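You operate a simulated robot arm through the tools that you are given. There is no shell and no other tool. Be economical: measure what you need, move in short steps, check, and stop when the job is done.

You are at the controls of a simulated two-armed robot. One attempt, no reset.

## Task
Reconnect the air to lanes 7 and 8 and start the weigher up.
Fine: push their plug in before you open the air valve; switch both lanes on; pull the stop button out, then press reset.

Only the result counts: the job must be done as asked and must still hold three seconds after the hand-in. Knocking over, shifting, dropping, spilling or breaking anything else fails it.

## Robot
Two 7-joint arms with two-finger parallel grippers on one trunk, on a base that drives. Base frame: it is fixed to the floor where the robot stands at the start and does not move with it; the origin is under the middle of the robot, x ahead of it, y to its left, z up. Lengths are in m, angles in rad, forces in N, time in s.
The left shoulder is at the start at [0.05, 0.161, 1.098], the right one opposite. With the tool pointing down near the work surface each hand reaches from about 0.24 to 0.68 m from the robot's upright axis, wherever it stands, measured 20 degrees to its own side. Places, roughly: bucket air valve lever [0.6, -1.2, 0.9]; lane eight button [0.6, -0.9, 0.9]; lane eight latch [0.7, -1, 1.1]; lane eight switch [0.6, -0.9, 0.9]; lane seven and eight air plug [0.5, 0.1, 0.9]; lane seven button [0.6, -0.7, 0.9]; lane seven latch [0.7, -0.8, 1.1]; lane seven switch [0.6, -0.8, 0.9]; weigher check key [0.8, -1.5, 1.1]; weigher clear key [0.9, -1.5, 1.1]; weigher down key [0.8, -1.4, 1.2]; weigher drain key [0.8, -1.5, 1.2]; weigher dump key [0.8, -1.3, 1.1]; weigher feed key [0.7, -1.3, 1.1]; weigher next key [0.8, -1.4, 1.1]; weigher reset key [0.9, -1.5, 1.2]. Payload 3.43 kg a hand.
The tool frame of a hand sits at the grasp point between the pads (the TCP): z along the fingers, y along the line on which they close. The tips reach 0.03 m beyond it. Largest opening 0.094 m; finger width 0.028, thickness 0.01; the body of the gripper, 0.05 by 0.096 m, starts 0.055 m behind the TCP.
Orientation is told as [roll, pitch, yaw] about the base's x, y, z axes, in that order, counted from this pose: with the fingers straight down and closing along the base's y, the tool's x points along the base's -x, its y along +y and its z along -z.

## Interface
- The arms move only by the tool drive_tool. It takes "left_series", "right_series" or both (then of equal length, played together; a hand with none holds still); each is text: rows parted by semicolons, each of 7 numbers parted by spaces: the gripper command, from -1 (fully open) to 1 (shut), values between in proportion, then the shift along the tool's x, y, z in m, then the turn, a rotation vector about the tool's x, y, z in rad. In form: fingers dx dy dz wx wy wz; .... A call has 1 to 8 rows; each row shifts and turns the commanded pose from where the row before left it, along the tool's axes as they then stand. Rows are played at 5 a second. More than 0.05 m and 0.15 rad between two rows, or a gripper value outside its range, and nothing of the call is played. A pose out of reach is approached as far as the arm can. The call stops where the force on the tool passes 40 N (or 10 N more than at its start, if that is more) or the arm is blocked; 0.2 s more then pass. The fingers move at their own pace (about 0.045 m/s each) and stop on an object; they squeeze with about 29 N. The grip force told is the motor's: it shows also when the fingers shut on nothing. Time passes only in rows, and 0.2 s behind the last, so rows that do not move let the fingers close. The reply holds the time, the measured pose of the TCP, the force on the tool along the base axes, the opening and the grip force, in the units named above and with some noise, with the torque about the TCP (base axes, N m) and any sound that the robot's microphone picked up.
- Cameras (640 x 400 px; columns grow to the right, rows downward): "scene" is now at [0.1012, -0.0414, 1.2138]; the picture's right is [-0.53, -0.85, 0.00], its down [-0.43, 0.27, -0.86] and it looks along [0.73, -0.46, -0.51] (base axes); focal length 261 px, centre (320, 200). "left" rides on the left gripper at [0.076, -0.014, -0.103] in its tool frame; the picture's right is [0.18, 0.98, 0.00], its down [-0.75, 0.14, -0.64] and it looks along [-0.63, 0.12, 0.77] (tool axes); focal length 243 px, centre (320, 200). "right" rides on the right gripper at [0.076, 0.014, -0.103] in its tool frame; the picture's right is [-0.18, 0.98, 0.00], its down [-0.75, -0.14, -0.64] and it looks along [-0.63, -0.12, 0.77] (tool axes); focal length 243 px, centre (320, 200). There is no depth. A picture from a camera that has moved, and an enlarged one, comes with that camera's place and axes in the base frame and with its lens. The place of the scene camera against the robot may be out by one fixed shift of up to 0.025 m in any direction.
- grab_frame(camera): a new picture of that camera. No time passes.
- move_column(by): slides the trunk up (or, below 0, down) by that many m; the arms and the scene camera ride with it, the base frame stays. It gives what a move gives, with no picture.
- roll_base(legs): drives the robot by 1 to 6 legs, each [ahead, left, turn to the left] in m, m and rad, along the robot's own axes; the way and the turn of a leg run together, so that a leg with both is an arc; at most 1.5 m and 3.142 rad a leg. The arms and the cameras ride along, it lands a little off, and it stops where it bumps. It gives what a move gives.
- head_to(pan, tilt): turns the head with the scene camera to pan (to the left, within 1.396 rad either way) and tilt (down, from -0.506 to 1.204), counted from straight ahead of the robot. It gives what a move gives.
- inspect(camera, box): a new picture of the part [left, top, right, bottom] of that camera's present view, enlarged. No time passes.
- close_job(): hands the job in; it is judged then, once.

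Work in short steps. Places have to be worked out from the pictures, the camera data and where the tool is seen: move nearer, look again, correct. Check each grasp and each placing, and mend what went wrong. You have 120 turns and 100 pictures in all, those below and enlarged ones among them. Open the grippers and draw the arms clear of the work before you hand the job in, unless the task says otherwise; then end with one line.

The tools are called after "Request:" by a JSON object that holds its "name" and its "arguments". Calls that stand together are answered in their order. drive_tool: Moves the arms, as the interface text tells. Its arguments: {"type":"object","properties":{"left_series":{"type":"string"},"right_series":{"type":"string"}},"required":[]} The other tools are called the same way: move_column (by) slides the trunk up or down; roll_base (legs) drives the base; head_to (pan, tilt) turns the head that bears the scene camera; grab_frame (camera) takes a picture; inspect (camera, box) takes an enlarged picture of a part of a camera's view; close_job () hands the job in.

At the start:

```text
time: 0.0
left_eef_pos: [0.409, -0.0135, 1.0575]
left_ee_rot: [0.0, 0.0, -0.001]
left_contact_force: [-0.4, -0.1, 0.4]
left_wrist_torque: [0.03, 0.02, -0.04]
left_opening: 0.0941
left_grip_force: 0.0
right_eef_pos: [0.2999, -0.3984, 1.0946]
right_ee_rot: [0.0, -0.001, 0.0]
right_contact_force: [0.5, 0.7, 0.0]
right_wrist_torque: [0.03, 0.0, -0.01]
right_opening: 0.0942
right_grip_force: 0.1
trunk travel left (down, up): [-0.125, 0.142]
robot x, y, heading: [-0.0025, -0.0002, -0.002]
head pan, tilt: [-0.564, 0.538]
```

scene: 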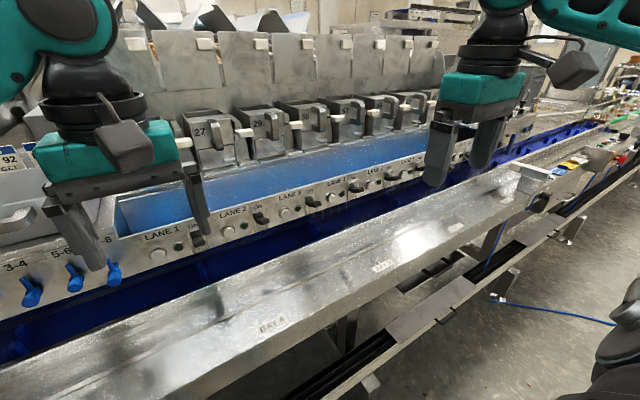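
right: 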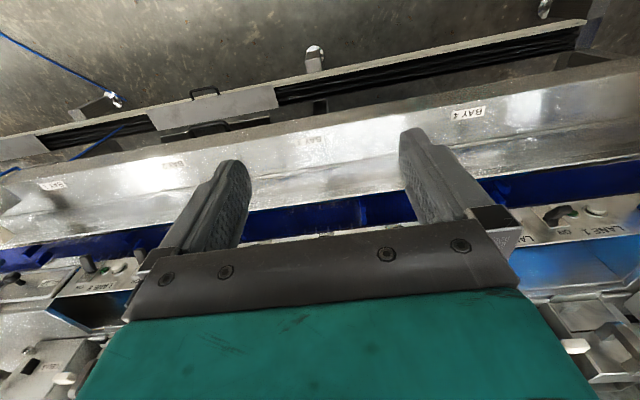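
left: 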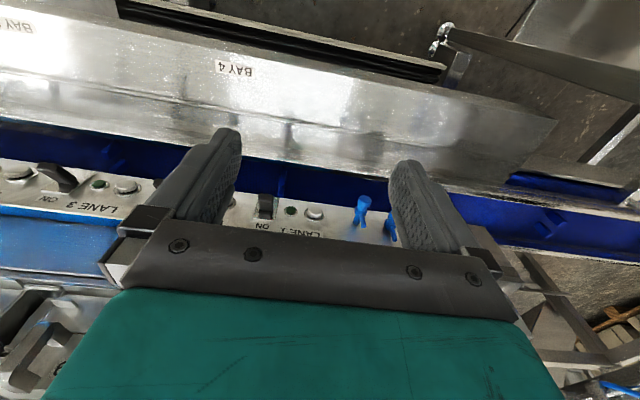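

I'll start by looking at the air plug area (ahead, slightly left).

Request:
{"name": "head_to", "arguments": {"pan": 0.1, "tilt": 0.7}}

Request:
{"name": "grab_frame", "arguments": {"camera": "scene"}}

```text
time: 1.0
left_eef_pos: [0.409, -0.0125, 1.0573]
left_ee_rot: [-0.002, 0.001, 0.0]
left_contact_force: [-0.3, -0.5, 0.4]
left_wrist_torque: [0.01, 0.0, 0.02]
left_opening: 0.094
left_grip_force: 0.0
right_eef_pos: [0.3018, -0.3963, 1.0944]
right_ee_rot: [0.0, 0.0, 0.0]
right_contact_force: [-0.9, -0.1, -0.6]
right_wrist_torque: [-0.02, 0.02, 0.01]
right_opening: 0.0943
right_grip_force: 0.1
trunk travel left (down, up): [-0.125, 0.142]
robot x, y, heading: [0.0008, -0.001, -0.005]
head pan, tilt: [0.099, 0.7]
```

```text
96 pictures are left
camera scene: at [0.1095, 0.0151, 1.1995], right [0.1, -1.0, 0.0], down [-0.64, -0.06, -0.77], along [0.76, 0.08, -0.64], focal length 261 px, centre (320, 200)
```

scene: 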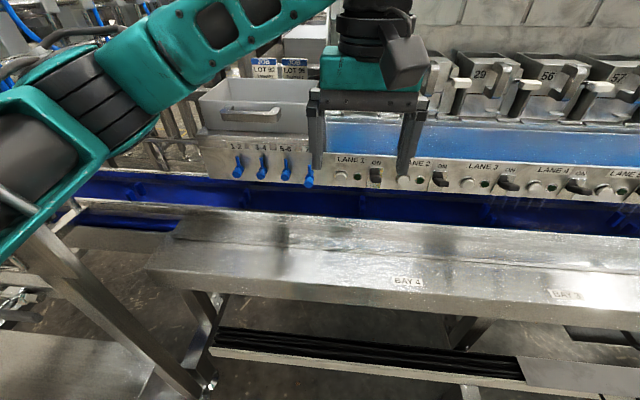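

Request:
{"name": "inspect", "arguments": {"camera": "scene", "box": [200, 120, 400, 220]}}

```text
3.20 times, centred on (300, 170) of scene
camera zoom: at [0.1095, 0.0151, 1.1995], right [0.1, -1.0, 0.0], down [-0.64, -0.06, -0.77], along [0.76, 0.08, -0.64], focal length 836 px, centre (384, 296)
```

zoom: 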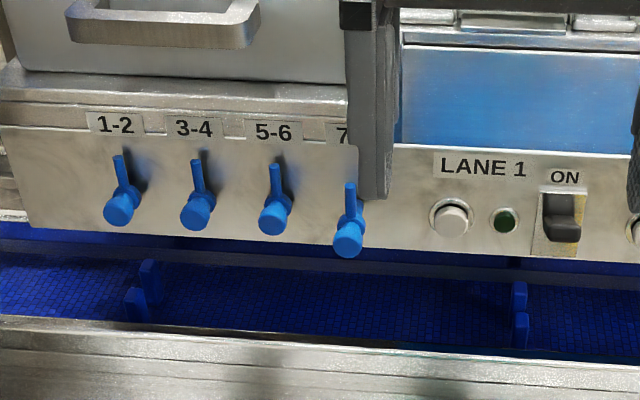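

The 7-8 plug stands further out than its neighbours, about [0.5,0.08,0.91]. I shift the left hand over it and back, close the fingers, and look closely.

Request:
{"name": "drive_tool", "arguments": {"left_series": "1 0.03 0.045 0 0 0 0;1 0.03 0.045 0 0 0 0;1 0 0 0.04 0 0 0;1 0 0 0 0 0 0"}}

Request:
{"name": "grab_frame", "arguments": {"camera": "left"}}

Request:
{"name": "inspect", "arguments": {"camera": "scene", "box": [200, 120, 400, 220]}}

```text
refused: row 1 steps farther than a row can; nothing moved
```

```text
94 pictures are left
camera left: at [0.335, -0.0262, 1.1599], right [-0.18, 0.98, 0.0], down [0.75, 0.14, 0.64], along [0.63, 0.12, -0.77], focal length 243 px, centre (320, 200)
```

left: 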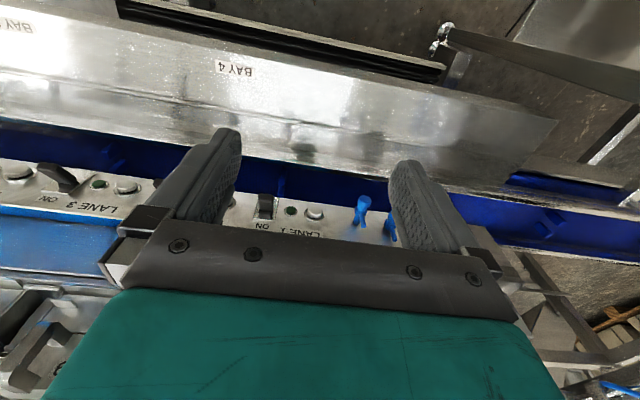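

```text
3.20 times, centred on (300, 170) of scene
camera zoom: at [0.1095, 0.0151, 1.1995], right [0.1, -1.0, 0.0], down [-0.64, -0.06, -0.77], along [0.76, 0.08, -0.64], focal length 836 px, centre (384, 296)
```

zoom: 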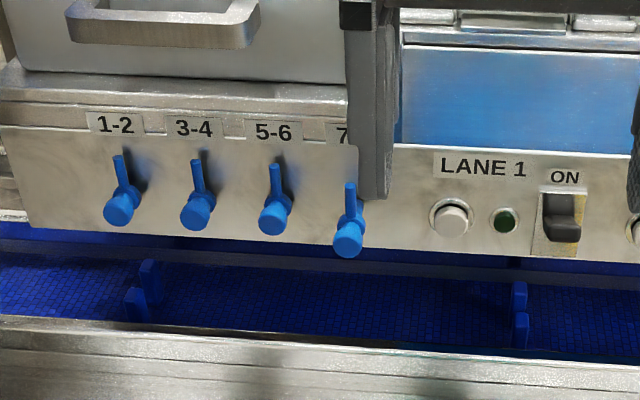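

Step was over 0.05 m in norm; I redo it with smaller rows.

Request:
{"name": "drive_tool", "arguments": {"left_series": "1 0.025 0.03 0 0 0 0;1 0.025 0.03 0 0 0 0;1 0.02 0.03 0.0 0 0 0;1 0 0 0.04 0 0 0"}}

Request:
{"name": "grab_frame", "arguments": {"camera": "left"}}

Request:
{"name": "inspect", "arguments": {"camera": "scene", "box": [200, 120, 400, 220]}}

```text
time: 2.0
left_eef_pos: [0.3403, 0.0754, 1.0175]
left_ee_rot: [0.001, 0.0, -0.001]
left_contact_force: [0.6, -0.9, -0.7]
left_wrist_torque: [0.0, 0.0, -0.02]
left_opening: 0.0055
left_grip_force: 0.1
right_eef_pos: [0.3006, -0.397, 1.0949]
right_ee_rot: [-0.001, -0.001, -0.001]
right_contact_force: [0.8, 0.4, 0.5]
right_wrist_torque: [-0.01, -0.03, -0.03]
right_opening: 0.0939
right_grip_force: 0.0
trunk travel left (down, up): [-0.125, 0.142]
robot x, y, heading: [0.0002, 0.0008, 0.001]
head pan, tilt: [0.099, 0.7]
```

```text
92 pictures are left
camera left: at [0.2654, 0.0628, 1.1208], right [-0.18, 0.98, 0.0], down [0.75, 0.14, 0.64], along [0.63, 0.12, -0.77], focal length 243 px, centre (320, 200)
```

left: 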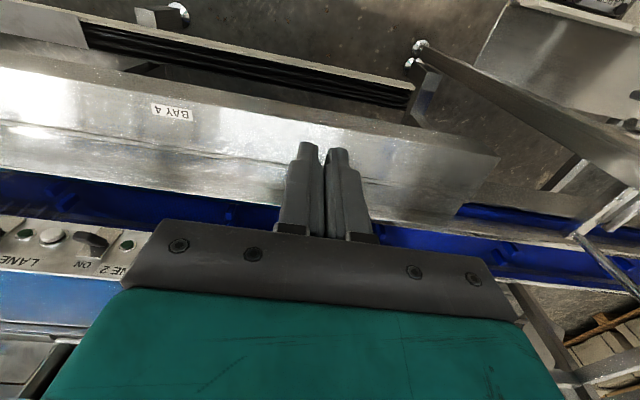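

```text
3.20 times, centred on (300, 170) of scene
camera zoom: at [0.1097, 0.0152, 1.1995], right [0.1, -1.0, 0.0], down [-0.64, -0.06, -0.76], along [0.76, 0.08, -0.64], focal length 836 px, centre (384, 296)
```

zoom: 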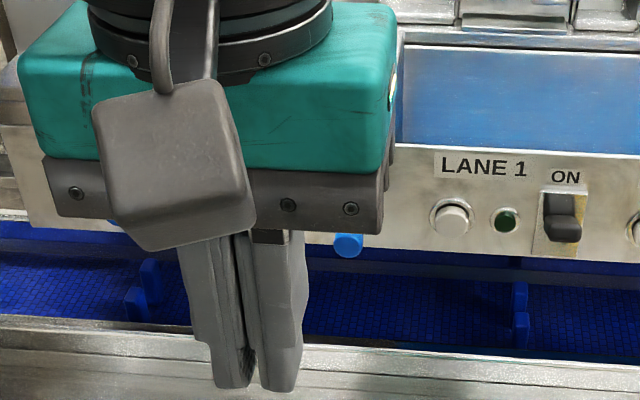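

Fingers down would bring the palm near the tray; I tilt the left hand forward 0.6 rad so it faces the panel and its camera sees the plug.

Request:
{"name": "drive_tool", "arguments": {"left_series": "1 0 0 0 0 -0.15 0;1 0 0 0 0 -0.15 0;1 0 0 0 0 -0.15 0;1 0 0 0 0 -0.15 0;1 0 0 0 0 0 0"}}

Request:
{"name": "grab_frame", "arguments": {"camera": "left"}}

Request:
{"name": "grab_frame", "arguments": {"camera": "scene"}}

```text
time: 3.2
left_eef_pos: [0.3402, 0.0769, 1.0177]
left_ee_rot: [-0.001, -0.602, 0.0]
left_contact_force: [0.0, 1.0, -0.3]
left_wrist_torque: [-0.01, 0.0, -0.03]
left_opening: 0.0
left_grip_force: 29.0
right_eef_pos: [0.3013, -0.3956, 1.094]
right_ee_rot: [-0.001, -0.001, 0.001]
right_contact_force: [-0.6, -0.6, -0.4]
right_wrist_torque: [-0.01, 0.02, -0.01]
right_opening: 0.094
right_grip_force: 0.1
trunk travel left (down, up): [-0.125, 0.142]
robot x, y, heading: [-0.0002, -0.0004, -0.003]
head pan, tilt: [0.099, 0.7]
```

```text
90 pictures are left
camera left: at [0.221, 0.0634, 1.0592], right [-0.15, 0.98, -0.1], down [0.26, 0.14, 0.96], along [0.95, 0.12, -0.28], focal length 243 px, centre (320, 200)
```

left: 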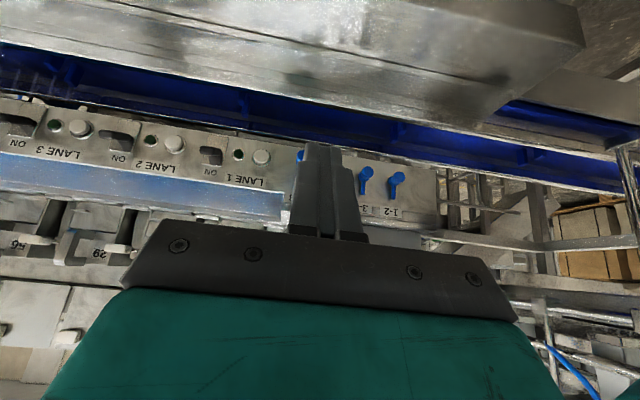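

```text
89 pictures are left
camera scene: at [0.1095, 0.0152, 1.1995], right [0.1, -1.0, 0.0], down [-0.64, -0.06, -0.76], along [0.76, 0.08, -0.64], focal length 261 px, centre (320, 200)
```

scene: 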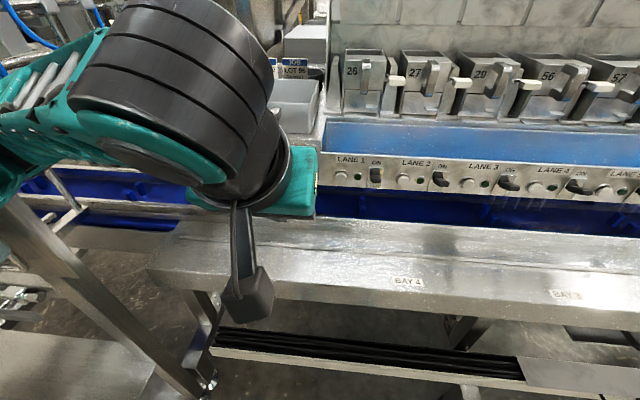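

Request:
{"name": "inspect", "arguments": {"camera": "left", "box": [220, 100, 440, 240]}}

```text
2.86 times, centred on (330, 170) of left
camera zoom: at [0.221, 0.0634, 1.0592], right [-0.15, 0.98, -0.1], down [0.26, 0.14, 0.96], along [0.95, 0.12, -0.28], focal length 693 px, centre (291, 286)
```

zoom: 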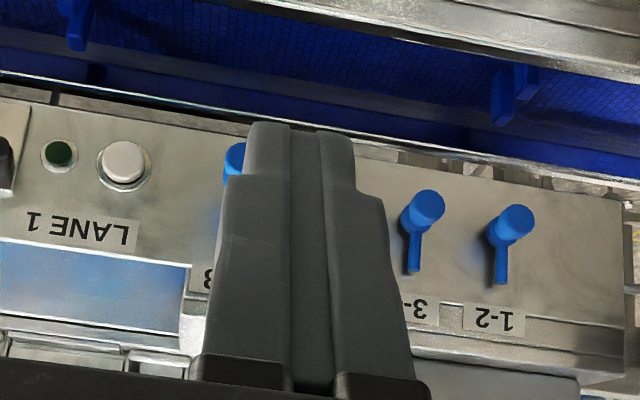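

The 7-8 plug's end is around (0.53, 0.072, 0.912). I tilt slightly more and approach to a few centimetres short of it.

Request:
{"name": "drive_tool", "arguments": {"left_series": "1 0 0 0 0 -0.148 0;1 -0.0043 -0.001 0.036 0 0 0;1 -0.0043 -0.001 0.036 0 0 0;1 -0.0043 -0.001 0.036 0 0 0;1 -0.0043 -0.001 0.036 0 0 0;1 0 0 0 0 0 0"}}

Request:
{"name": "inspect", "arguments": {"camera": "left", "box": [220, 60, 440, 200]}}

Request:
{"name": "inspect", "arguments": {"camera": "scene", "box": [200, 100, 400, 220]}}

```text
time: 4.6
left_eef_pos: [0.4509, 0.0727, 0.9247]
left_ee_rot: [0.002, -0.749, -0.001]
left_contact_force: [-0.4, 0.7, 0.5]
left_wrist_torque: [0.0, 0.0, -0.05]
left_opening: 0.0
left_grip_force: 29.2
right_eef_pos: [0.3008, -0.3975, 1.0939]
right_ee_rot: [0.003, 0.0, -0.001]
right_contact_force: [0.2, 0.4, 0.2]
right_wrist_torque: [-0.01, -0.01, -0.02]
right_opening: 0.094
right_grip_force: 0.1
trunk travel left (down, up): [-0.125, 0.142]
robot x, y, heading: [0.0018, 0.0003, -0.0]
head pan, tilt: [0.099, 0.7]
```

```text
2.86 times, centred on (330, 130) of left
camera zoom: at [0.327, 0.0598, 0.9474], right [-0.13, 0.98, -0.12], down [0.12, 0.14, 0.98], along [0.98, 0.12, -0.13], focal length 693 px, centre (291, 400)
```

zoom: 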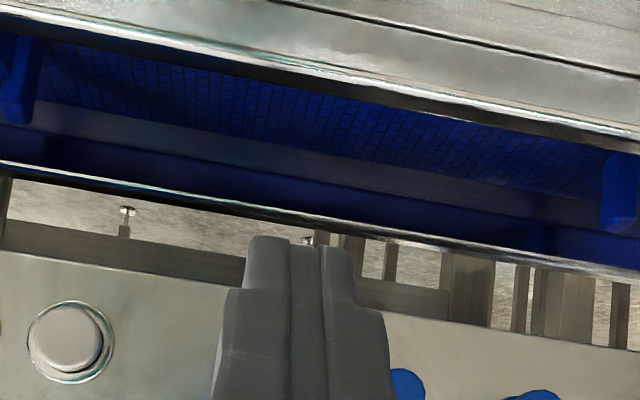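

```text
3.20 times, centred on (300, 160) of scene
camera zoom: at [0.1093, 0.0137, 1.1995], right [0.1, -1.0, 0.0], down [-0.64, -0.06, -0.77], along [0.76, 0.08, -0.64], focal length 836 px, centre (384, 328)
```

zoom: 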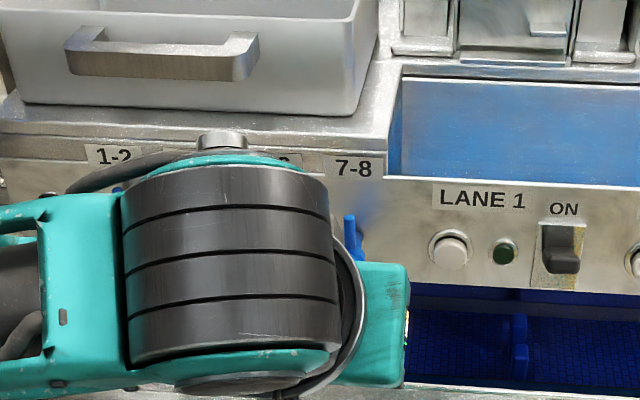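

Request:
{"name": "grab_frame", "arguments": {"camera": "left"}}

```text
85 pictures are left
camera left: at [0.327, 0.0598, 0.9474], right [-0.13, 0.98, -0.12], down [0.12, 0.14, 0.98], along [0.98, 0.12, -0.13], focal length 243 px, centre (320, 200)
```

left: 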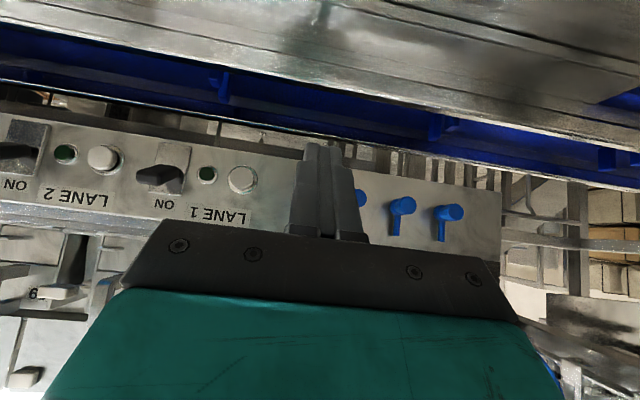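

Geometry from the neighbours agrees (y≈0.071, z≈0.912). I push straight ahead in small steps.

Request:
{"name": "drive_tool", "arguments": {"left_series": "1 -0.0146 0 0.0136 0 0 0;1 -0.0146 0 0.0136 0 0 0;1 -0.0073 0 0.0068 0 0 0;1 -0.0073 0 0.0068 0 0 0;1 0 0 0 0 0 0"}}

```text
time: 5.8
left_eef_pos: [0.5113, 0.0736, 0.9226]
left_ee_rot: [0.001, -0.746, -0.001]
left_contact_force: [0.0, 0.5, -0.4]
left_wrist_torque: [0.01, 0.01, 0.0]
left_opening: 0.0002
left_grip_force: 29.2
right_eef_pos: [0.3014, -0.396, 1.0932]
right_ee_rot: [-0.001, -0.001, -0.002]
right_contact_force: [0.1, -0.9, -0.7]
right_wrist_torque: [0.02, 0.0, 0.04]
right_opening: 0.094
right_grip_force: 0.2
trunk travel left (down, up): [-0.125, 0.142]
robot x, y, heading: [-0.0024, -0.0001, -0.002]
head pan, tilt: [0.099, 0.7]
```

No contact yet; I look before continuing.

Request:
{"name": "grab_frame", "arguments": {"camera": "left"}}

Request:
{"name": "inspect", "arguments": {"camera": "scene", "box": [220, 100, 380, 200]}}

```text
84 pictures are left
camera left: at [0.3871, 0.0603, 0.9466], right [-0.14, 0.98, -0.13], down [0.12, 0.14, 0.98], along [0.98, 0.12, -0.13], focal length 243 px, centre (320, 200)
```

left: 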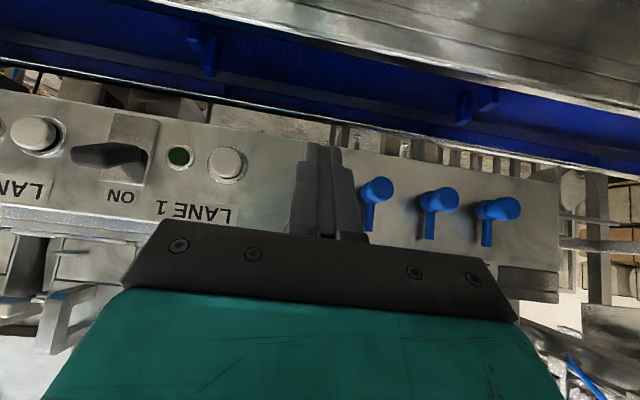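

```text
4.00 times, centred on (300, 150) of scene
camera zoom: at [0.1095, 0.0151, 1.1995], right [0.1, -1.0, 0.0], down [-0.64, -0.06, -0.76], along [0.76, 0.08, -0.64], focal length 1046 px, centre (400, 400)
```

zoom: 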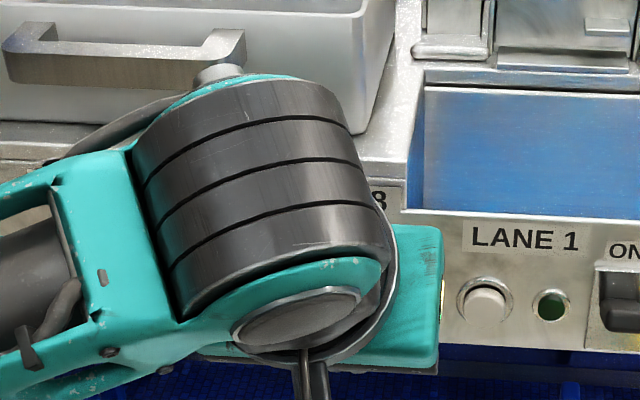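

Continue pushing in 7 mm steps, watching the force.

Request:
{"name": "drive_tool", "arguments": {"left_series": "1 -0.0051 0 0.0048 0 0 0;1 -0.0051 0 0.0048 0 0 0;1 0 0 0 0 0 0"}}

Request:
{"name": "grab_frame", "arguments": {"camera": "left"}}

```text
time: 6.8
left_eef_pos: [0.5143, 0.0721, 0.9234]
left_ee_rot: [0.001, -0.74, -0.007]
left_contact_force: [-27.1, 6.0, 4.1]
left_wrist_torque: [0.25, -0.13, 0.22]
left_opening: 0.0
left_grip_force: 29.1
right_eef_pos: [0.2961, -0.3944, 1.0963]
right_ee_rot: [0.001, -0.005, 0.002]
right_contact_force: [-0.3, -0.4, -0.6]
right_wrist_torque: [-0.03, -0.01, 0.0]
right_opening: 0.0939
right_grip_force: 0.0
trunk travel left (down, up): [-0.125, 0.142]
robot x, y, heading: [-0.0015, -0.0013, 0.006]
head pan, tilt: [0.099, 0.7]
stopped in row 3 (left hand): the force on the tool passed its limit (the readings are from after the stop); the commanded pose is now the measured one
```

```text
82 pictures are left
camera left: at [0.3914, 0.0605, 0.9478], right [-0.13, 0.98, -0.12], down [0.12, 0.14, 0.98], along [0.98, 0.11, -0.14], focal length 243 px, centre (320, 200)
```

left: 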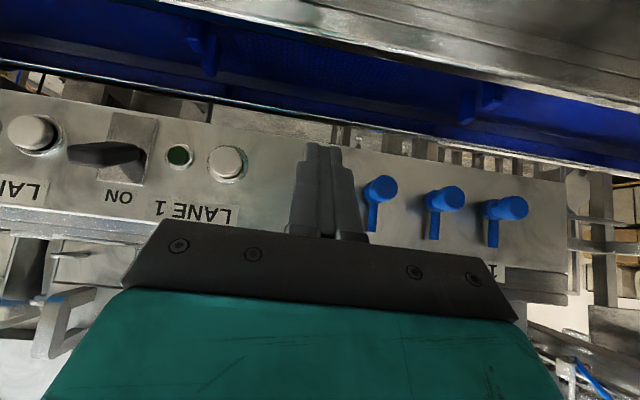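

Contact of >40 N. I back off to see how far the plug is in.

Request:
{"name": "drive_tool", "arguments": {"left_series": "1 0.02 0 -0.02 0 0 0;1 0.02 -0.02 -0.02 0 0 0;1 0.01 -0.04 0 0 0 0;1 0 0 0 0 0 0"}}

Request:
{"name": "inspect", "arguments": {"camera": "left", "box": [280, 130, 540, 290]}}

```text
time: 7.8
left_eef_pos: [0.4567, 0.0157, 0.9195]
left_ee_rot: [0.003, -0.741, -0.003]
left_contact_force: [0.4, 0.3, -0.9]
left_wrist_torque: [-0.02, 0.02, 0.01]
left_opening: 0.0
left_grip_force: 28.7
right_eef_pos: [0.3007, -0.3965, 1.0946]
right_ee_rot: [-0.001, 0.0, -0.001]
right_contact_force: [0.1, -0.2, 0.5]
right_wrist_torque: [0.01, 0.03, 0.04]
right_opening: 0.0941
right_grip_force: 0.0
trunk travel left (down, up): [-0.125, 0.142]
robot x, y, heading: [-0.0031, -0.0032, 0.001]
head pan, tilt: [0.099, 0.7]
```

```text
2.46 times, centred on (410, 210) of left
camera zoom: at [0.3331, 0.0011, 0.943], right [-0.13, 0.98, -0.12], down [0.12, 0.14, 0.98], along [0.98, 0.12, -0.14], focal length 597 px, centre (98, 175)
```

zoom: 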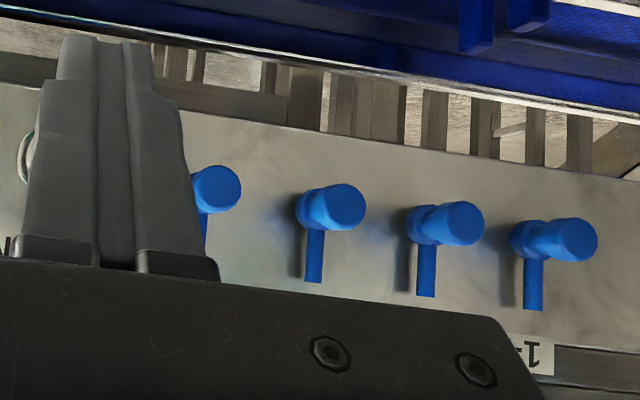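

It now looks level with the others; I move the hand a bit further aside for a clear check.

Request:
{"name": "drive_tool", "arguments": {"left_series": "1 0 -0.04 0 0 0 0;1 0.02 -0.03 -0.02 0 0 0;1 0 0 0 0 0 0"}}

Request:
{"name": "inspect", "arguments": {"camera": "left", "box": [340, 130, 540, 255]}}

Request:
{"name": "inspect", "arguments": {"camera": "scene", "box": [200, 120, 360, 220]}}

```text
time: 8.6
left_eef_pos: [0.4302, -0.0569, 0.9197]
left_ee_rot: [0.002, -0.739, -0.003]
left_contact_force: [-0.2, -0.4, -0.5]
left_wrist_torque: [0.0, 0.02, 0.0]
left_opening: 0.0
left_grip_force: 28.7
right_eef_pos: [0.3009, -0.3971, 1.095]
right_ee_rot: [-0.001, -0.001, 0.0]
right_contact_force: [-0.1, 0.1, -0.4]
right_wrist_torque: [-0.03, 0.02, 0.03]
right_opening: 0.0941
right_grip_force: 0.0
trunk travel left (down, up): [-0.125, 0.142]
robot x, y, heading: [-0.0002, 0.0026, 0.001]
head pan, tilt: [0.099, 0.7]
```

```text
3.20 times, centred on (440, 192) of left
camera zoom: at [0.3065, -0.0704, 0.9439], right [-0.13, 0.98, -0.12], down [0.12, 0.14, 0.98], along [0.98, 0.12, -0.14], focal length 776 px, centre (-64, 224)
```

zoom: 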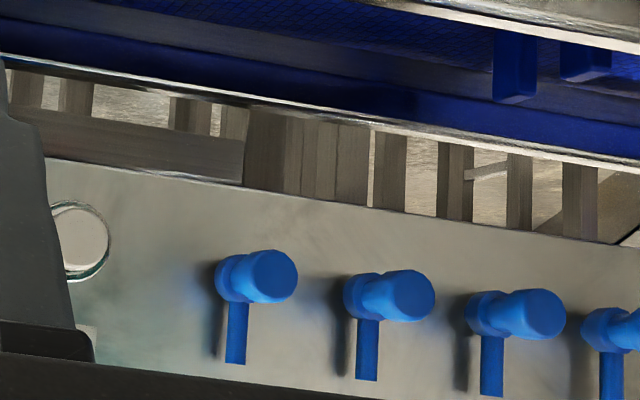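

```text
4.00 times, centred on (280, 170) of scene
camera zoom: at [0.109, 0.0153, 1.1995], right [0.1, -0.99, 0.0], down [-0.64, -0.06, -0.76], along [0.76, 0.08, -0.64], focal length 1046 px, centre (480, 320)
```

zoom: 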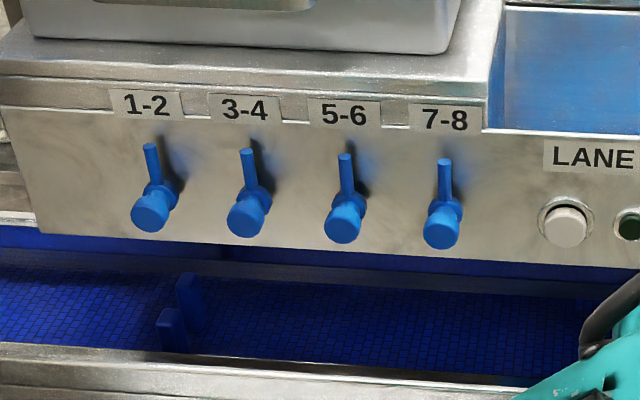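

Plug 7-8 is seated like the others. I retract the left hand and look along the machine to the right before driving.

Request:
{"name": "drive_tool", "arguments": {"left_series": "1 0 0.02 -0.045 0 0 0;1 0 0.02 -0.045 0 0 0;1 0 0.02 -0.045 0 0 0;1 0 0.02 -0.02 0 0 0"}}

Request:
{"name": "head_to", "arguments": {"pan": -0.9, "tilt": 0.4}}

Request:
{"name": "grab_frame", "arguments": {"camera": "scene"}}

```text
time: 9.3
left_eef_pos: [0.4017, -0.0024, 1.018]
left_ee_rot: [0.044, -0.952, -0.026]
left_contact_force: [0.5, -0.4, -0.1]
left_wrist_torque: [0.02, -0.04, -0.04]
left_opening: 0.0002
left_grip_force: 28.9
left hand out of reach, approached as far as the arm can: row 2, 3
right_eef_pos: [0.3021, -0.3963, 1.0946]
right_ee_rot: [0.003, 0.001, 0.002]
right_contact_force: [0.1, -0.1, -0.2]
right_wrist_torque: [0.04, 0.01, -0.03]
right_opening: 0.0942
right_grip_force: 0.2
trunk travel left (down, up): [-0.125, 0.142]
robot x, y, heading: [0.0018, 0.0011, 0.002]
head pan, tilt: [0.099, 0.7]
stopped in row 3 (left hand): the arm was blocked; the commanded pose is now the measured one
```

```text
time: 10.5
left_eef_pos: [0.4018, -0.0034, 1.0174]
left_ee_rot: [0.04, -0.951, -0.027]
left_contact_force: [-0.5, -0.3, 0.6]
left_wrist_torque: [0.03, -0.03, 0.01]
left_opening: 0.0002
left_grip_force: 29.7
right_eef_pos: [0.3024, -0.396, 1.0945]
right_ee_rot: [-0.001, 0.0, 0.002]
right_contact_force: [-1.3, -0.1, 0.2]
right_wrist_torque: [0.01, 0.0, 0.03]
right_opening: 0.094
right_grip_force: 0.2
trunk travel left (down, up): [-0.125, 0.142]
robot x, y, heading: [-0.0014, -0.0003, -0.004]
head pan, tilt: [-0.901, 0.4]
```

```text
78 pictures are left
camera scene: at [0.0823, -0.0656, 1.2263], right [-0.78, -0.62, 0.0], down [-0.24, 0.3, -0.92], along [0.57, -0.72, -0.39], focal length 261 px, centre (320, 200)
```

scene: 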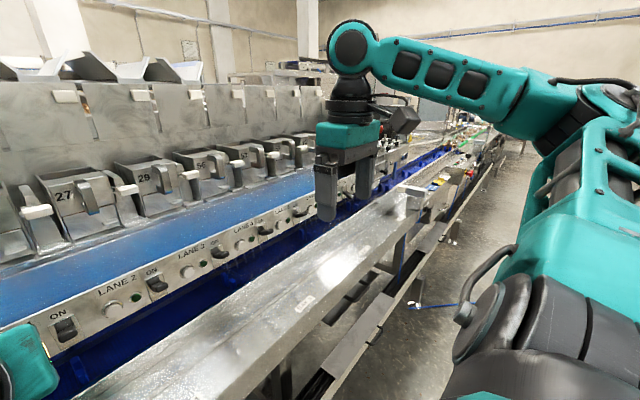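

The way along the machine appears free; I bring the left hand up/more vertical, then drive 0.4 m right.

Request:
{"name": "drive_tool", "arguments": {"left_series": "1 0 0 0 0 0.15 0;1 0 0 0 0 0.15 0;1 0 0 -0.02 0 0.15 0;1 0 0 -0.02 0 0.15 0;1 0 0 -0.02 0 0.15 0;1 0 0 -0.03 0 0.15 0", "right_series": "1 0 0 0 0 0 0;1 0 0 0 0 0 0;1 0 0 0 0 0 0;1 0 0 0 0 0 0;1 0 0 0 0 0 0;1 0 0 0 0 0 0"}}

Request:
{"name": "roll_base", "arguments": {"legs": [[0, -0.4, 0]]}}

Request:
{"name": "grab_frame", "arguments": {"camera": "scene"}}

```text
time: 11.9
left_eef_pos: [0.5173, -0.0278, 0.8764]
left_ee_rot: [-0.015, -0.152, -0.003]
left_contact_force: [-0.2, -0.6, 0.1]
left_wrist_torque: [0.02, 0.0, -0.01]
left_opening: 0.0
left_grip_force: 28.5
left hand out of reach, approached as far as the arm can: row 1, 2, 3, 4, 5, 6
right_eef_pos: [0.3006, -0.3974, 1.095]
right_ee_rot: [0.0, -0.001, 0.002]
right_contact_force: [-0.6, 0.3, -0.6]
right_wrist_torque: [0.02, -0.02, 0.0]
right_opening: 0.0001
right_grip_force: 25.9
trunk travel left (down, up): [-0.125, 0.142]
robot x, y, heading: [0.0016, 0.0001, -0.004]
head pan, tilt: [-0.901, 0.4]
```

```text
time: 14.4
left_eef_pos: [0.5174, -0.4252, 0.8751]
left_ee_rot: [-0.012, -0.151, -0.005]
left_contact_force: [0.0, 0.2, 0.5]
left_wrist_torque: [0.06, 0.02, 0.01]
left_opening: 0.0
left_grip_force: 29.1
right_eef_pos: [0.3004, -0.7963, 1.0942]
right_ee_rot: [0.0, -0.001, -0.002]
right_contact_force: [-0.9, -0.2, -1.1]
right_wrist_torque: [0.0, -0.01, 0.03]
right_opening: 0.0
right_grip_force: 29.2
trunk travel left (down, up): [-0.125, 0.142]
robot x, y, heading: [-0.0005, -0.3952, -0.003]
head pan, tilt: [-0.901, 0.4]
```

```text
77 pictures are left
camera scene: at [0.0816, -0.4645, 1.2263], right [-0.79, -0.62, 0.0], down [-0.24, 0.31, -0.92], along [0.57, -0.72, -0.39], focal length 261 px, centre (320, 200)
```

scene: 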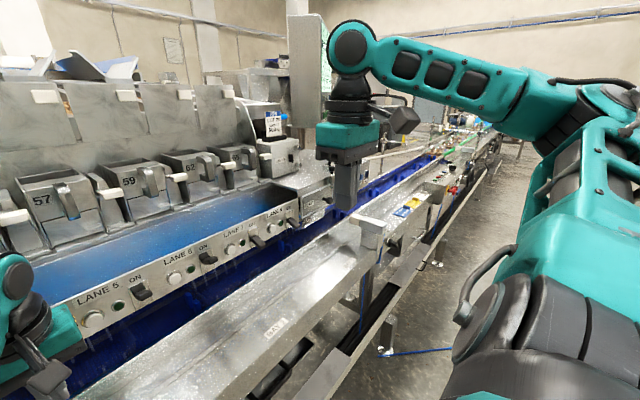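

The left hand swung low unexpectedly (joint limits), so I must check that it touched nothing.

Request:
{"name": "grab_frame", "arguments": {"camera": "left"}}

Request:
{"name": "head_to", "arguments": {"pan": 0.2, "tilt": 0.6}}

Request:
{"name": "grab_frame", "arguments": {"camera": "scene"}}

```text
76 pictures are left
camera left: at [0.4276, -0.4365, 0.9653], right [-0.18, 0.98, -0.04], down [0.65, 0.15, 0.75], along [0.74, 0.1, -0.66], focal length 243 px, centre (320, 200)
```

left: 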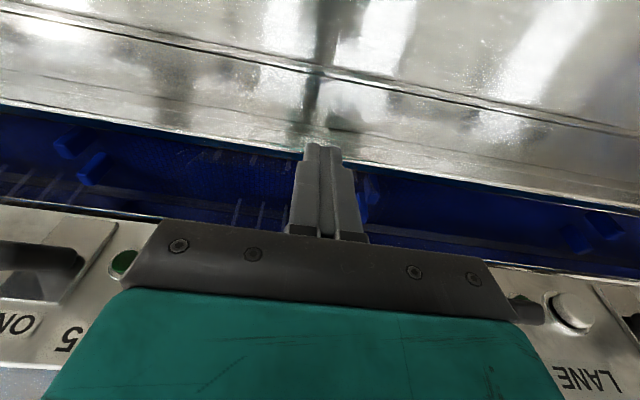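

```text
time: 15.8
left_eef_pos: [0.517, -0.4252, 0.8753]
left_ee_rot: [-0.011, -0.152, -0.005]
left_contact_force: [0.3, -0.2, 0.2]
left_wrist_torque: [0.0, 0.01, 0.0]
left_opening: 0.0
left_grip_force: 29.3
right_eef_pos: [0.2996, -0.7964, 1.0947]
right_ee_rot: [0.0, -0.001, -0.002]
right_contact_force: [-0.9, 0.3, -0.3]
right_wrist_torque: [0.0, 0.0, 0.01]
right_opening: 0.0
right_grip_force: 29.0
trunk travel left (down, up): [-0.125, 0.142]
robot x, y, heading: [-0.0006, -0.398, 0.0]
head pan, tilt: [0.201, 0.6]
```

```text
75 pictures are left
camera scene: at [0.1109, -0.3742, 1.2081], right [0.2, -0.98, 0.0], down [-0.55, -0.11, -0.83], along [0.81, 0.16, -0.56], focal length 261 px, centre (320, 200)
```

scene: 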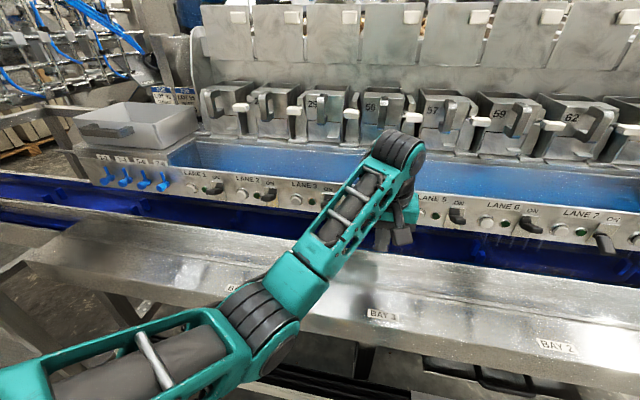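

Request:
{"name": "inspect", "arguments": {"camera": "scene", "box": [400, 160, 640, 310]}}

Request:
{"name": "inspect", "arguments": {"camera": "scene", "box": [80, 140, 400, 240]}}

```text
2.67 times, centred on (520, 235) of scene
camera zoom: at [0.1109, -0.3742, 1.2081], right [0.2, -0.98, 0.0], down [-0.55, -0.11, -0.83], along [0.81, 0.16, -0.56], focal length 697 px, centre (-213, 107)
```

zoom: 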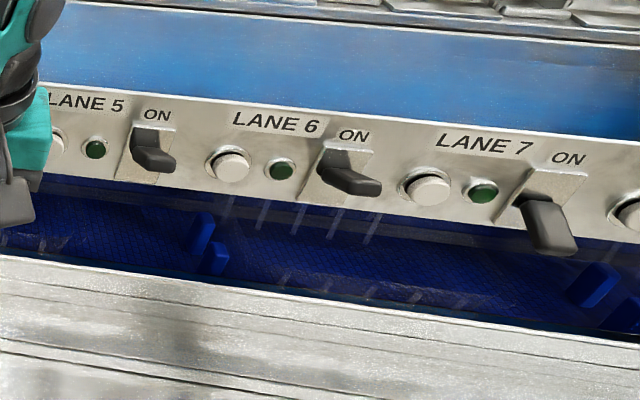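

```text
2.00 times, centred on (240, 190) of scene
camera zoom: at [0.1109, -0.3742, 1.2081], right [0.2, -0.98, 0.0], down [-0.55, -0.11, -0.83], along [0.81, 0.16, -0.56], focal length 523 px, centre (480, 220)
```

zoom: 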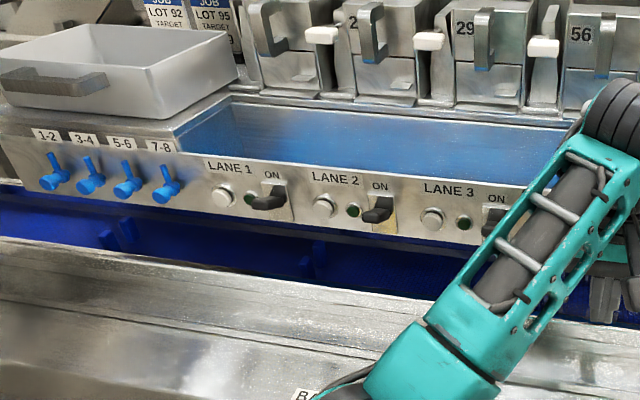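

Lanes 1–6 unchanged (levers up = ON); lane 7 lever hangs down. I lift the left hand back up to a safe pose.

Request:
{"name": "drive_tool", "arguments": {"left_series": "1 0.02 0 -0.03 0 0 0;1 0.02 0 -0.04 0 0 0;1 0.02 0 -0.045 0 0 0;1 0.02 0 -0.045 0 0.05 0;1 0.02 0 -0.03 0 0.1 0;1 0 0 0 0 0 0"}}

Request:
{"name": "head_to", "arguments": {"pan": -0.9, "tilt": 0.5}}

Request:
{"name": "inspect", "arguments": {"camera": "scene", "box": [180, 60, 500, 260]}}

```text
time: 17.1
left_eef_pos: [0.388, -0.4218, 1.0488]
left_ee_rot: [-0.011, -0.002, -0.005]
left_contact_force: [-0.5, 0.8, -1.4]
left_wrist_torque: [0.01, 0.0, -0.02]
left_opening: 0.0002
left_grip_force: 28.5
right_eef_pos: [0.2994, -0.7962, 1.0941]
right_ee_rot: [0.0, 0.002, 0.0]
right_contact_force: [-0.1, -0.4, 0.1]
right_wrist_torque: [0.04, -0.03, 0.0]
right_opening: 0.0001
right_grip_force: 29.0
trunk travel left (down, up): [-0.125, 0.142]
robot x, y, heading: [0.0002, -0.398, -0.006]
head pan, tilt: [0.201, 0.6]
```

```text
time: 18.5
left_eef_pos: [0.3881, -0.4228, 1.048]
left_ee_rot: [-0.011, -0.004, -0.008]
left_contact_force: [-1.1, 0.3, -0.5]
left_wrist_torque: [-0.03, -0.02, 0.01]
left_opening: 0.0
left_grip_force: 28.8
right_eef_pos: [0.2991, -0.7962, 1.0948]
right_ee_rot: [0.0, 0.001, -0.003]
right_contact_force: [0.3, 0.6, 0.1]
right_wrist_torque: [0.01, -0.01, 0.01]
right_opening: 0.0003
right_grip_force: 29.5
trunk travel left (down, up): [-0.125, 0.142]
robot x, y, heading: [-0.0013, -0.3988, 0.003]
head pan, tilt: [-0.901, 0.499]
```

```text
2.00 times, centred on (340, 160) of scene
camera zoom: at [0.0806, -0.4629, 1.2172], right [-0.78, -0.62, 0.0], down [-0.3, 0.38, -0.88], along [0.54, -0.69, -0.48], focal length 523 px, centre (280, 280)
```

zoom: 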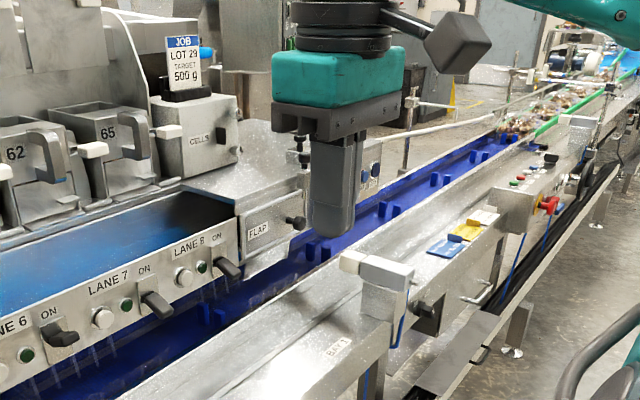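

Next I drive another 0.35 m right so lanes 7/8 lie ahead, then look again.

Request:
{"name": "roll_base", "arguments": {"legs": [[0, -0.35, 0]]}}

Request:
{"name": "head_to", "arguments": {"pan": -0.7, "tilt": 0.4}}

Request:
{"name": "grab_frame", "arguments": {"camera": "scene"}}

```text
time: 20.8
left_eef_pos: [0.3863, -0.7773, 1.0483]
left_ee_rot: [-0.013, 0.0, -0.014]
left_contact_force: [0.6, 0.1, 1.1]
left_wrist_torque: [-0.02, -0.03, -0.04]
left_opening: 0.0
left_grip_force: 28.8
right_eef_pos: [0.2951, -1.1511, 1.0944]
right_ee_rot: [-0.001, -0.001, -0.009]
right_contact_force: [0.1, 1.0, -0.5]
right_wrist_torque: [0.01, 0.02, -0.02]
right_opening: 0.0
right_grip_force: 28.5
trunk travel left (down, up): [-0.125, 0.142]
robot x, y, heading: [-0.0046, -0.7528, -0.008]
head pan, tilt: [-0.901, 0.499]
```

```text
time: 21.5
left_eef_pos: [0.387, -0.7783, 1.0492]
left_ee_rot: [-0.013, -0.003, -0.014]
left_contact_force: [0.4, 0.1, 0.2]
left_wrist_torque: [0.01, 0.0, 0.01]
left_opening: 0.0001
left_grip_force: 29.1
right_eef_pos: [0.2956, -1.15, 1.0944]
right_ee_rot: [0.0, 0.0, -0.01]
right_contact_force: [0.0, -0.3, 0.1]
right_wrist_torque: [-0.03, 0.01, 0.04]
right_opening: 0.0001
right_grip_force: 28.7
trunk travel left (down, up): [-0.125, 0.142]
robot x, y, heading: [-0.0053, -0.7527, -0.011]
head pan, tilt: [-0.7, 0.4]
```

```text
71 pictures are left
camera scene: at [0.0924, -0.8052, 1.2263], right [-0.65, -0.76, 0.0], down [-0.3, 0.25, -0.92], along [0.7, -0.6, -0.39], focal length 261 px, centre (320, 200)
```

scene: 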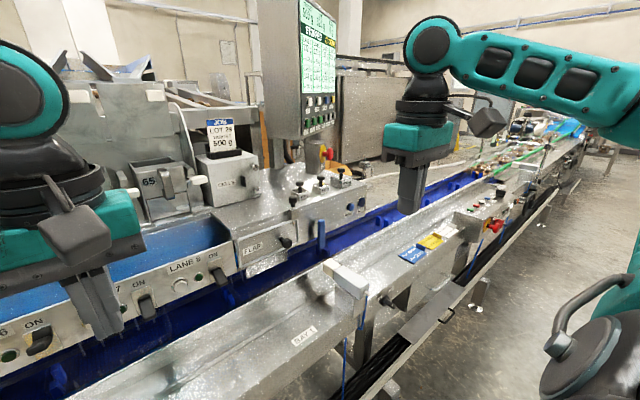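

Request:
{"name": "inspect", "arguments": {"camera": "scene", "box": [220, 30, 400, 150]}}

Request:
{"name": "inspect", "arguments": {"camera": "scene", "box": [200, 150, 400, 290]}}

Request:
{"name": "inspect", "arguments": {"camera": "scene", "box": [380, 160, 540, 270]}}

```text
3.33 times, centred on (310, 90) of scene
camera zoom: at [0.0924, -0.8052, 1.2263], right [-0.65, -0.76, 0.0], down [-0.3, 0.25, -0.92], along [0.7, -0.6, -0.39], focal length 871 px, centre (353, 567)
```

zoom: 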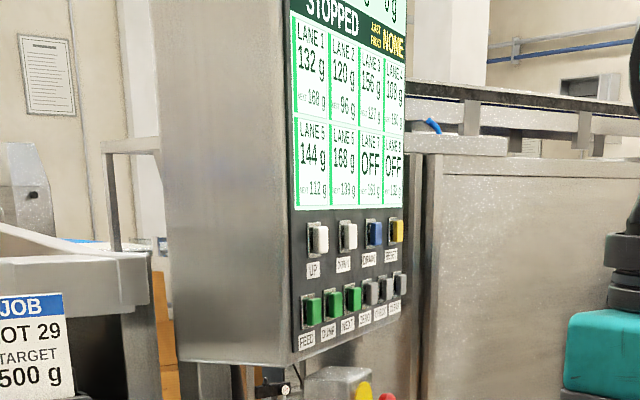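

```text
2.86 times, centred on (300, 220) of scene
camera zoom: at [0.0924, -0.8052, 1.2263], right [-0.65, -0.76, 0.0], down [-0.3, 0.25, -0.92], along [0.7, -0.6, -0.39], focal length 747 px, centre (377, 143)
```

zoom: 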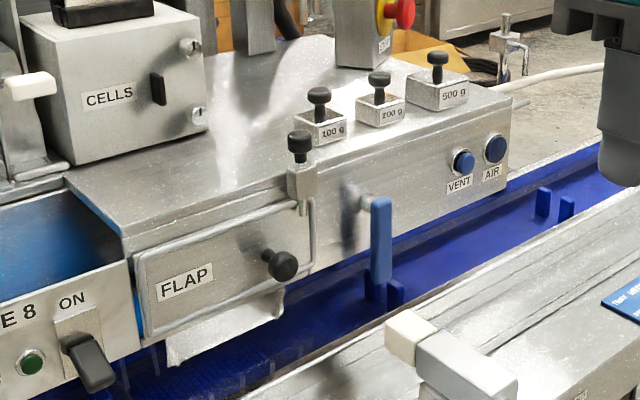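

```text
3.64 times, centred on (460, 215) of scene
camera zoom: at [0.0924, -0.8052, 1.2263], right [-0.65, -0.76, 0.0], down [-0.3, 0.25, -0.92], along [0.7, -0.6, -0.39], focal length 950 px, centre (-189, 146)
```

zoom: 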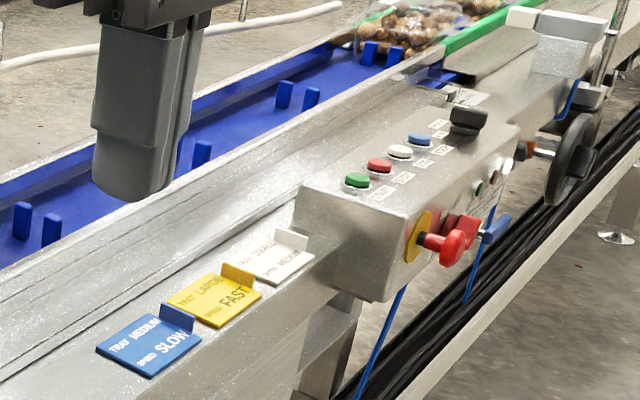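

I see the valve's blue lever near (0.6,-1.23,0.88), lanes 7/8 off levers, and the weigher's stop button beneath the display. I drive another 0.3 m right so the right hand reaches the valve and the left the lanes.

Request:
{"name": "roll_base", "arguments": {"legs": [[0, -0.3, 0.01]]}}

Request:
{"name": "head_to", "arguments": {"pan": -0.35, "tilt": 0.45}}

Request:
{"name": "grab_frame", "arguments": {"camera": "scene"}}

Request:
{"name": "grab_frame", "arguments": {"camera": "right"}}

```text
time: 23.5
left_eef_pos: [0.3853, -1.0732, 1.0481]
left_ee_rot: [-0.011, -0.001, -0.011]
left_contact_force: [0.0, -0.1, 0.1]
left_wrist_torque: [-0.01, -0.02, -0.02]
left_opening: 0.0001
left_grip_force: 29.2
right_eef_pos: [0.2936, -1.4475, 1.0938]
right_ee_rot: [0.0, 0.0, -0.006]
right_contact_force: [0.5, 0.6, 0.2]
right_wrist_torque: [0.0, -0.02, 0.0]
right_opening: 0.0001
right_grip_force: 28.7
trunk travel left (down, up): [-0.125, 0.142]
robot x, y, heading: [-0.0048, -1.048, -0.004]
head pan, tilt: [-0.7, 0.4]
```

```text
time: 24.4
left_eef_pos: [0.3843, -1.0729, 1.0483]
left_ee_rot: [-0.012, -0.003, -0.009]
left_contact_force: [-0.4, 0.4, 0.1]
left_wrist_torque: [0.0, -0.02, -0.02]
left_opening: 0.0002
left_grip_force: 28.2
right_eef_pos: [0.2953, -1.4451, 1.0948]
right_ee_rot: [0.0, 0.0, -0.006]
right_contact_force: [-0.3, -0.1, 0.6]
right_wrist_torque: [0.0, 0.01, -0.03]
right_opening: 0.0
right_grip_force: 28.6
trunk travel left (down, up): [-0.125, 0.142]
robot x, y, heading: [-0.005, -1.0519, -0.006]
head pan, tilt: [-0.351, 0.45]
```

```text
67 pictures are left
camera scene: at [0.106, -1.0736, 1.2217], right [-0.35, -0.94, 0.0], down [-0.41, 0.15, -0.9], along [0.84, -0.31, -0.44], focal length 261 px, centre (320, 200)
```

scene: 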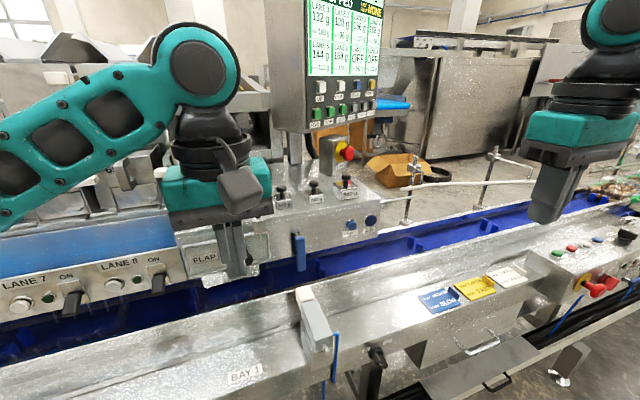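

```text
66 pictures are left
camera right: at [0.2174, -1.4303, 1.198], right [0.19, 0.98, 0.0], down [0.75, -0.14, 0.64], along [0.63, -0.12, -0.77], focal length 243 px, centre (320, 200)
```

right: 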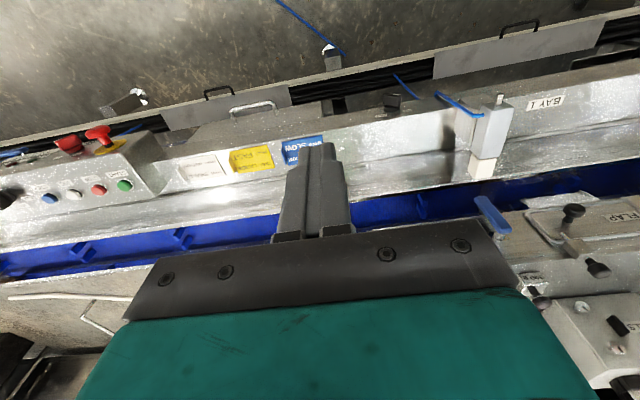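

Request:
{"name": "inspect", "arguments": {"camera": "scene", "box": [260, 60, 400, 160]}}

Request:
{"name": "inspect", "arguments": {"camera": "scene", "box": [240, 170, 400, 280]}}

Request:
{"name": "inspect", "arguments": {"camera": "right", "box": [440, 80, 600, 280]}}

```text
4.00 times, centred on (330, 110) of scene
camera zoom: at [0.106, -1.0736, 1.2217], right [-0.35, -0.94, 0.0], down [-0.41, 0.15, -0.9], along [0.84, -0.31, -0.44], focal length 1046 px, centre (280, 560)
```

zoom: 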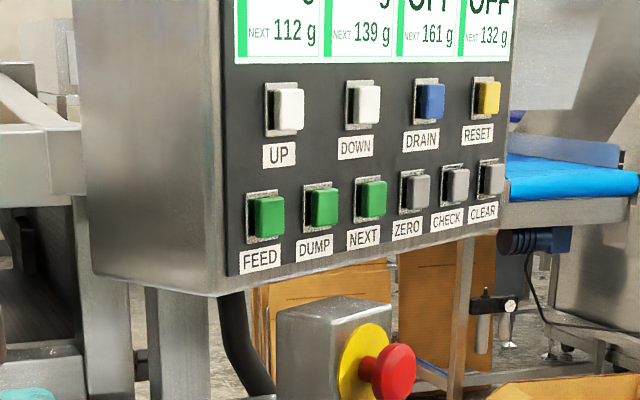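

```text
3.64 times, centred on (320, 225) of scene
camera zoom: at [0.106, -1.0736, 1.2217], right [-0.35, -0.94, 0.0], down [-0.41, 0.15, -0.9], along [0.84, -0.31, -0.44], focal length 950 px, centre (320, 109)
```

zoom: 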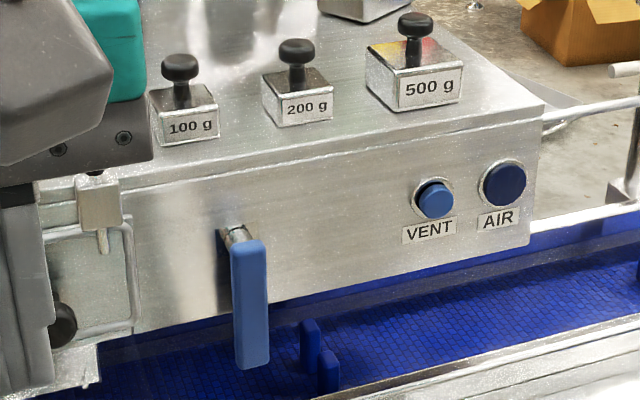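

```text
2.00 times, centred on (520, 180) of right
camera zoom: at [0.2174, -1.4303, 1.198], right [0.19, 0.98, 0.0], down [0.75, -0.14, 0.64], along [0.63, -0.12, -0.77], focal length 485 px, centre (-80, 240)
```

zoom: 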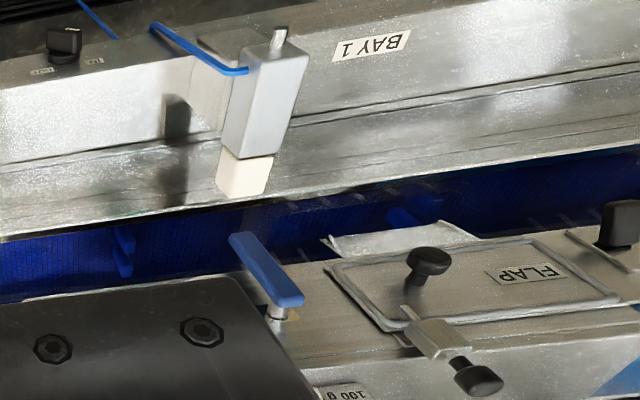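

The lever handle hangs from (0.546,-1.199,0.936) to z≈0.86. The left hand is in the way; I move it 0.2 m left while tilting the right hand forward by 0.75 rad.

Request:
{"name": "drive_tool", "arguments": {"left_series": "1 0 0.04 0 0 0 0;1 0 0.04 0 0 0 0;1 0 0.04 0 0 0 0;1 0 0.04 0 0 0 0;1 0 0.04 0 0 0 0;1 0 0 0 0 0 0;1 0 0 0 0 0 0", "right_series": "1 -0.02 0 0 0 0 0;1 -0.02 0.02 0 0 -0.15 0;1 -0.02 0.02 0 0 -0.15 0;1 -0.02 0.02 0 0 -0.15 0;1 -0.02 0.02 0 0 -0.15 0;1 -0.02 0.02 0 0 -0.15 0;1 0 0 0 0 0 0"}}

```text
time: 26.0
left_eef_pos: [0.3867, -0.8728, 1.0465]
left_ee_rot: [-0.012, -0.003, -0.009]
left_contact_force: [-0.6, 0.7, 0.0]
left_wrist_torque: [0.0, 0.02, 0.01]
left_opening: 0.0
left_grip_force: 29.3
right_eef_pos: [0.4074, -1.3456, 1.1225]
right_ee_rot: [0.0, -0.751, -0.007]
right_contact_force: [0.0, 0.9, -0.2]
right_wrist_torque: [0.01, -0.03, 0.03]
right_opening: 0.0001
right_grip_force: 29.1
trunk travel left (down, up): [-0.125, 0.142]
robot x, y, heading: [-0.0082, -1.0455, -0.009]
head pan, tilt: [-0.351, 0.45]
```

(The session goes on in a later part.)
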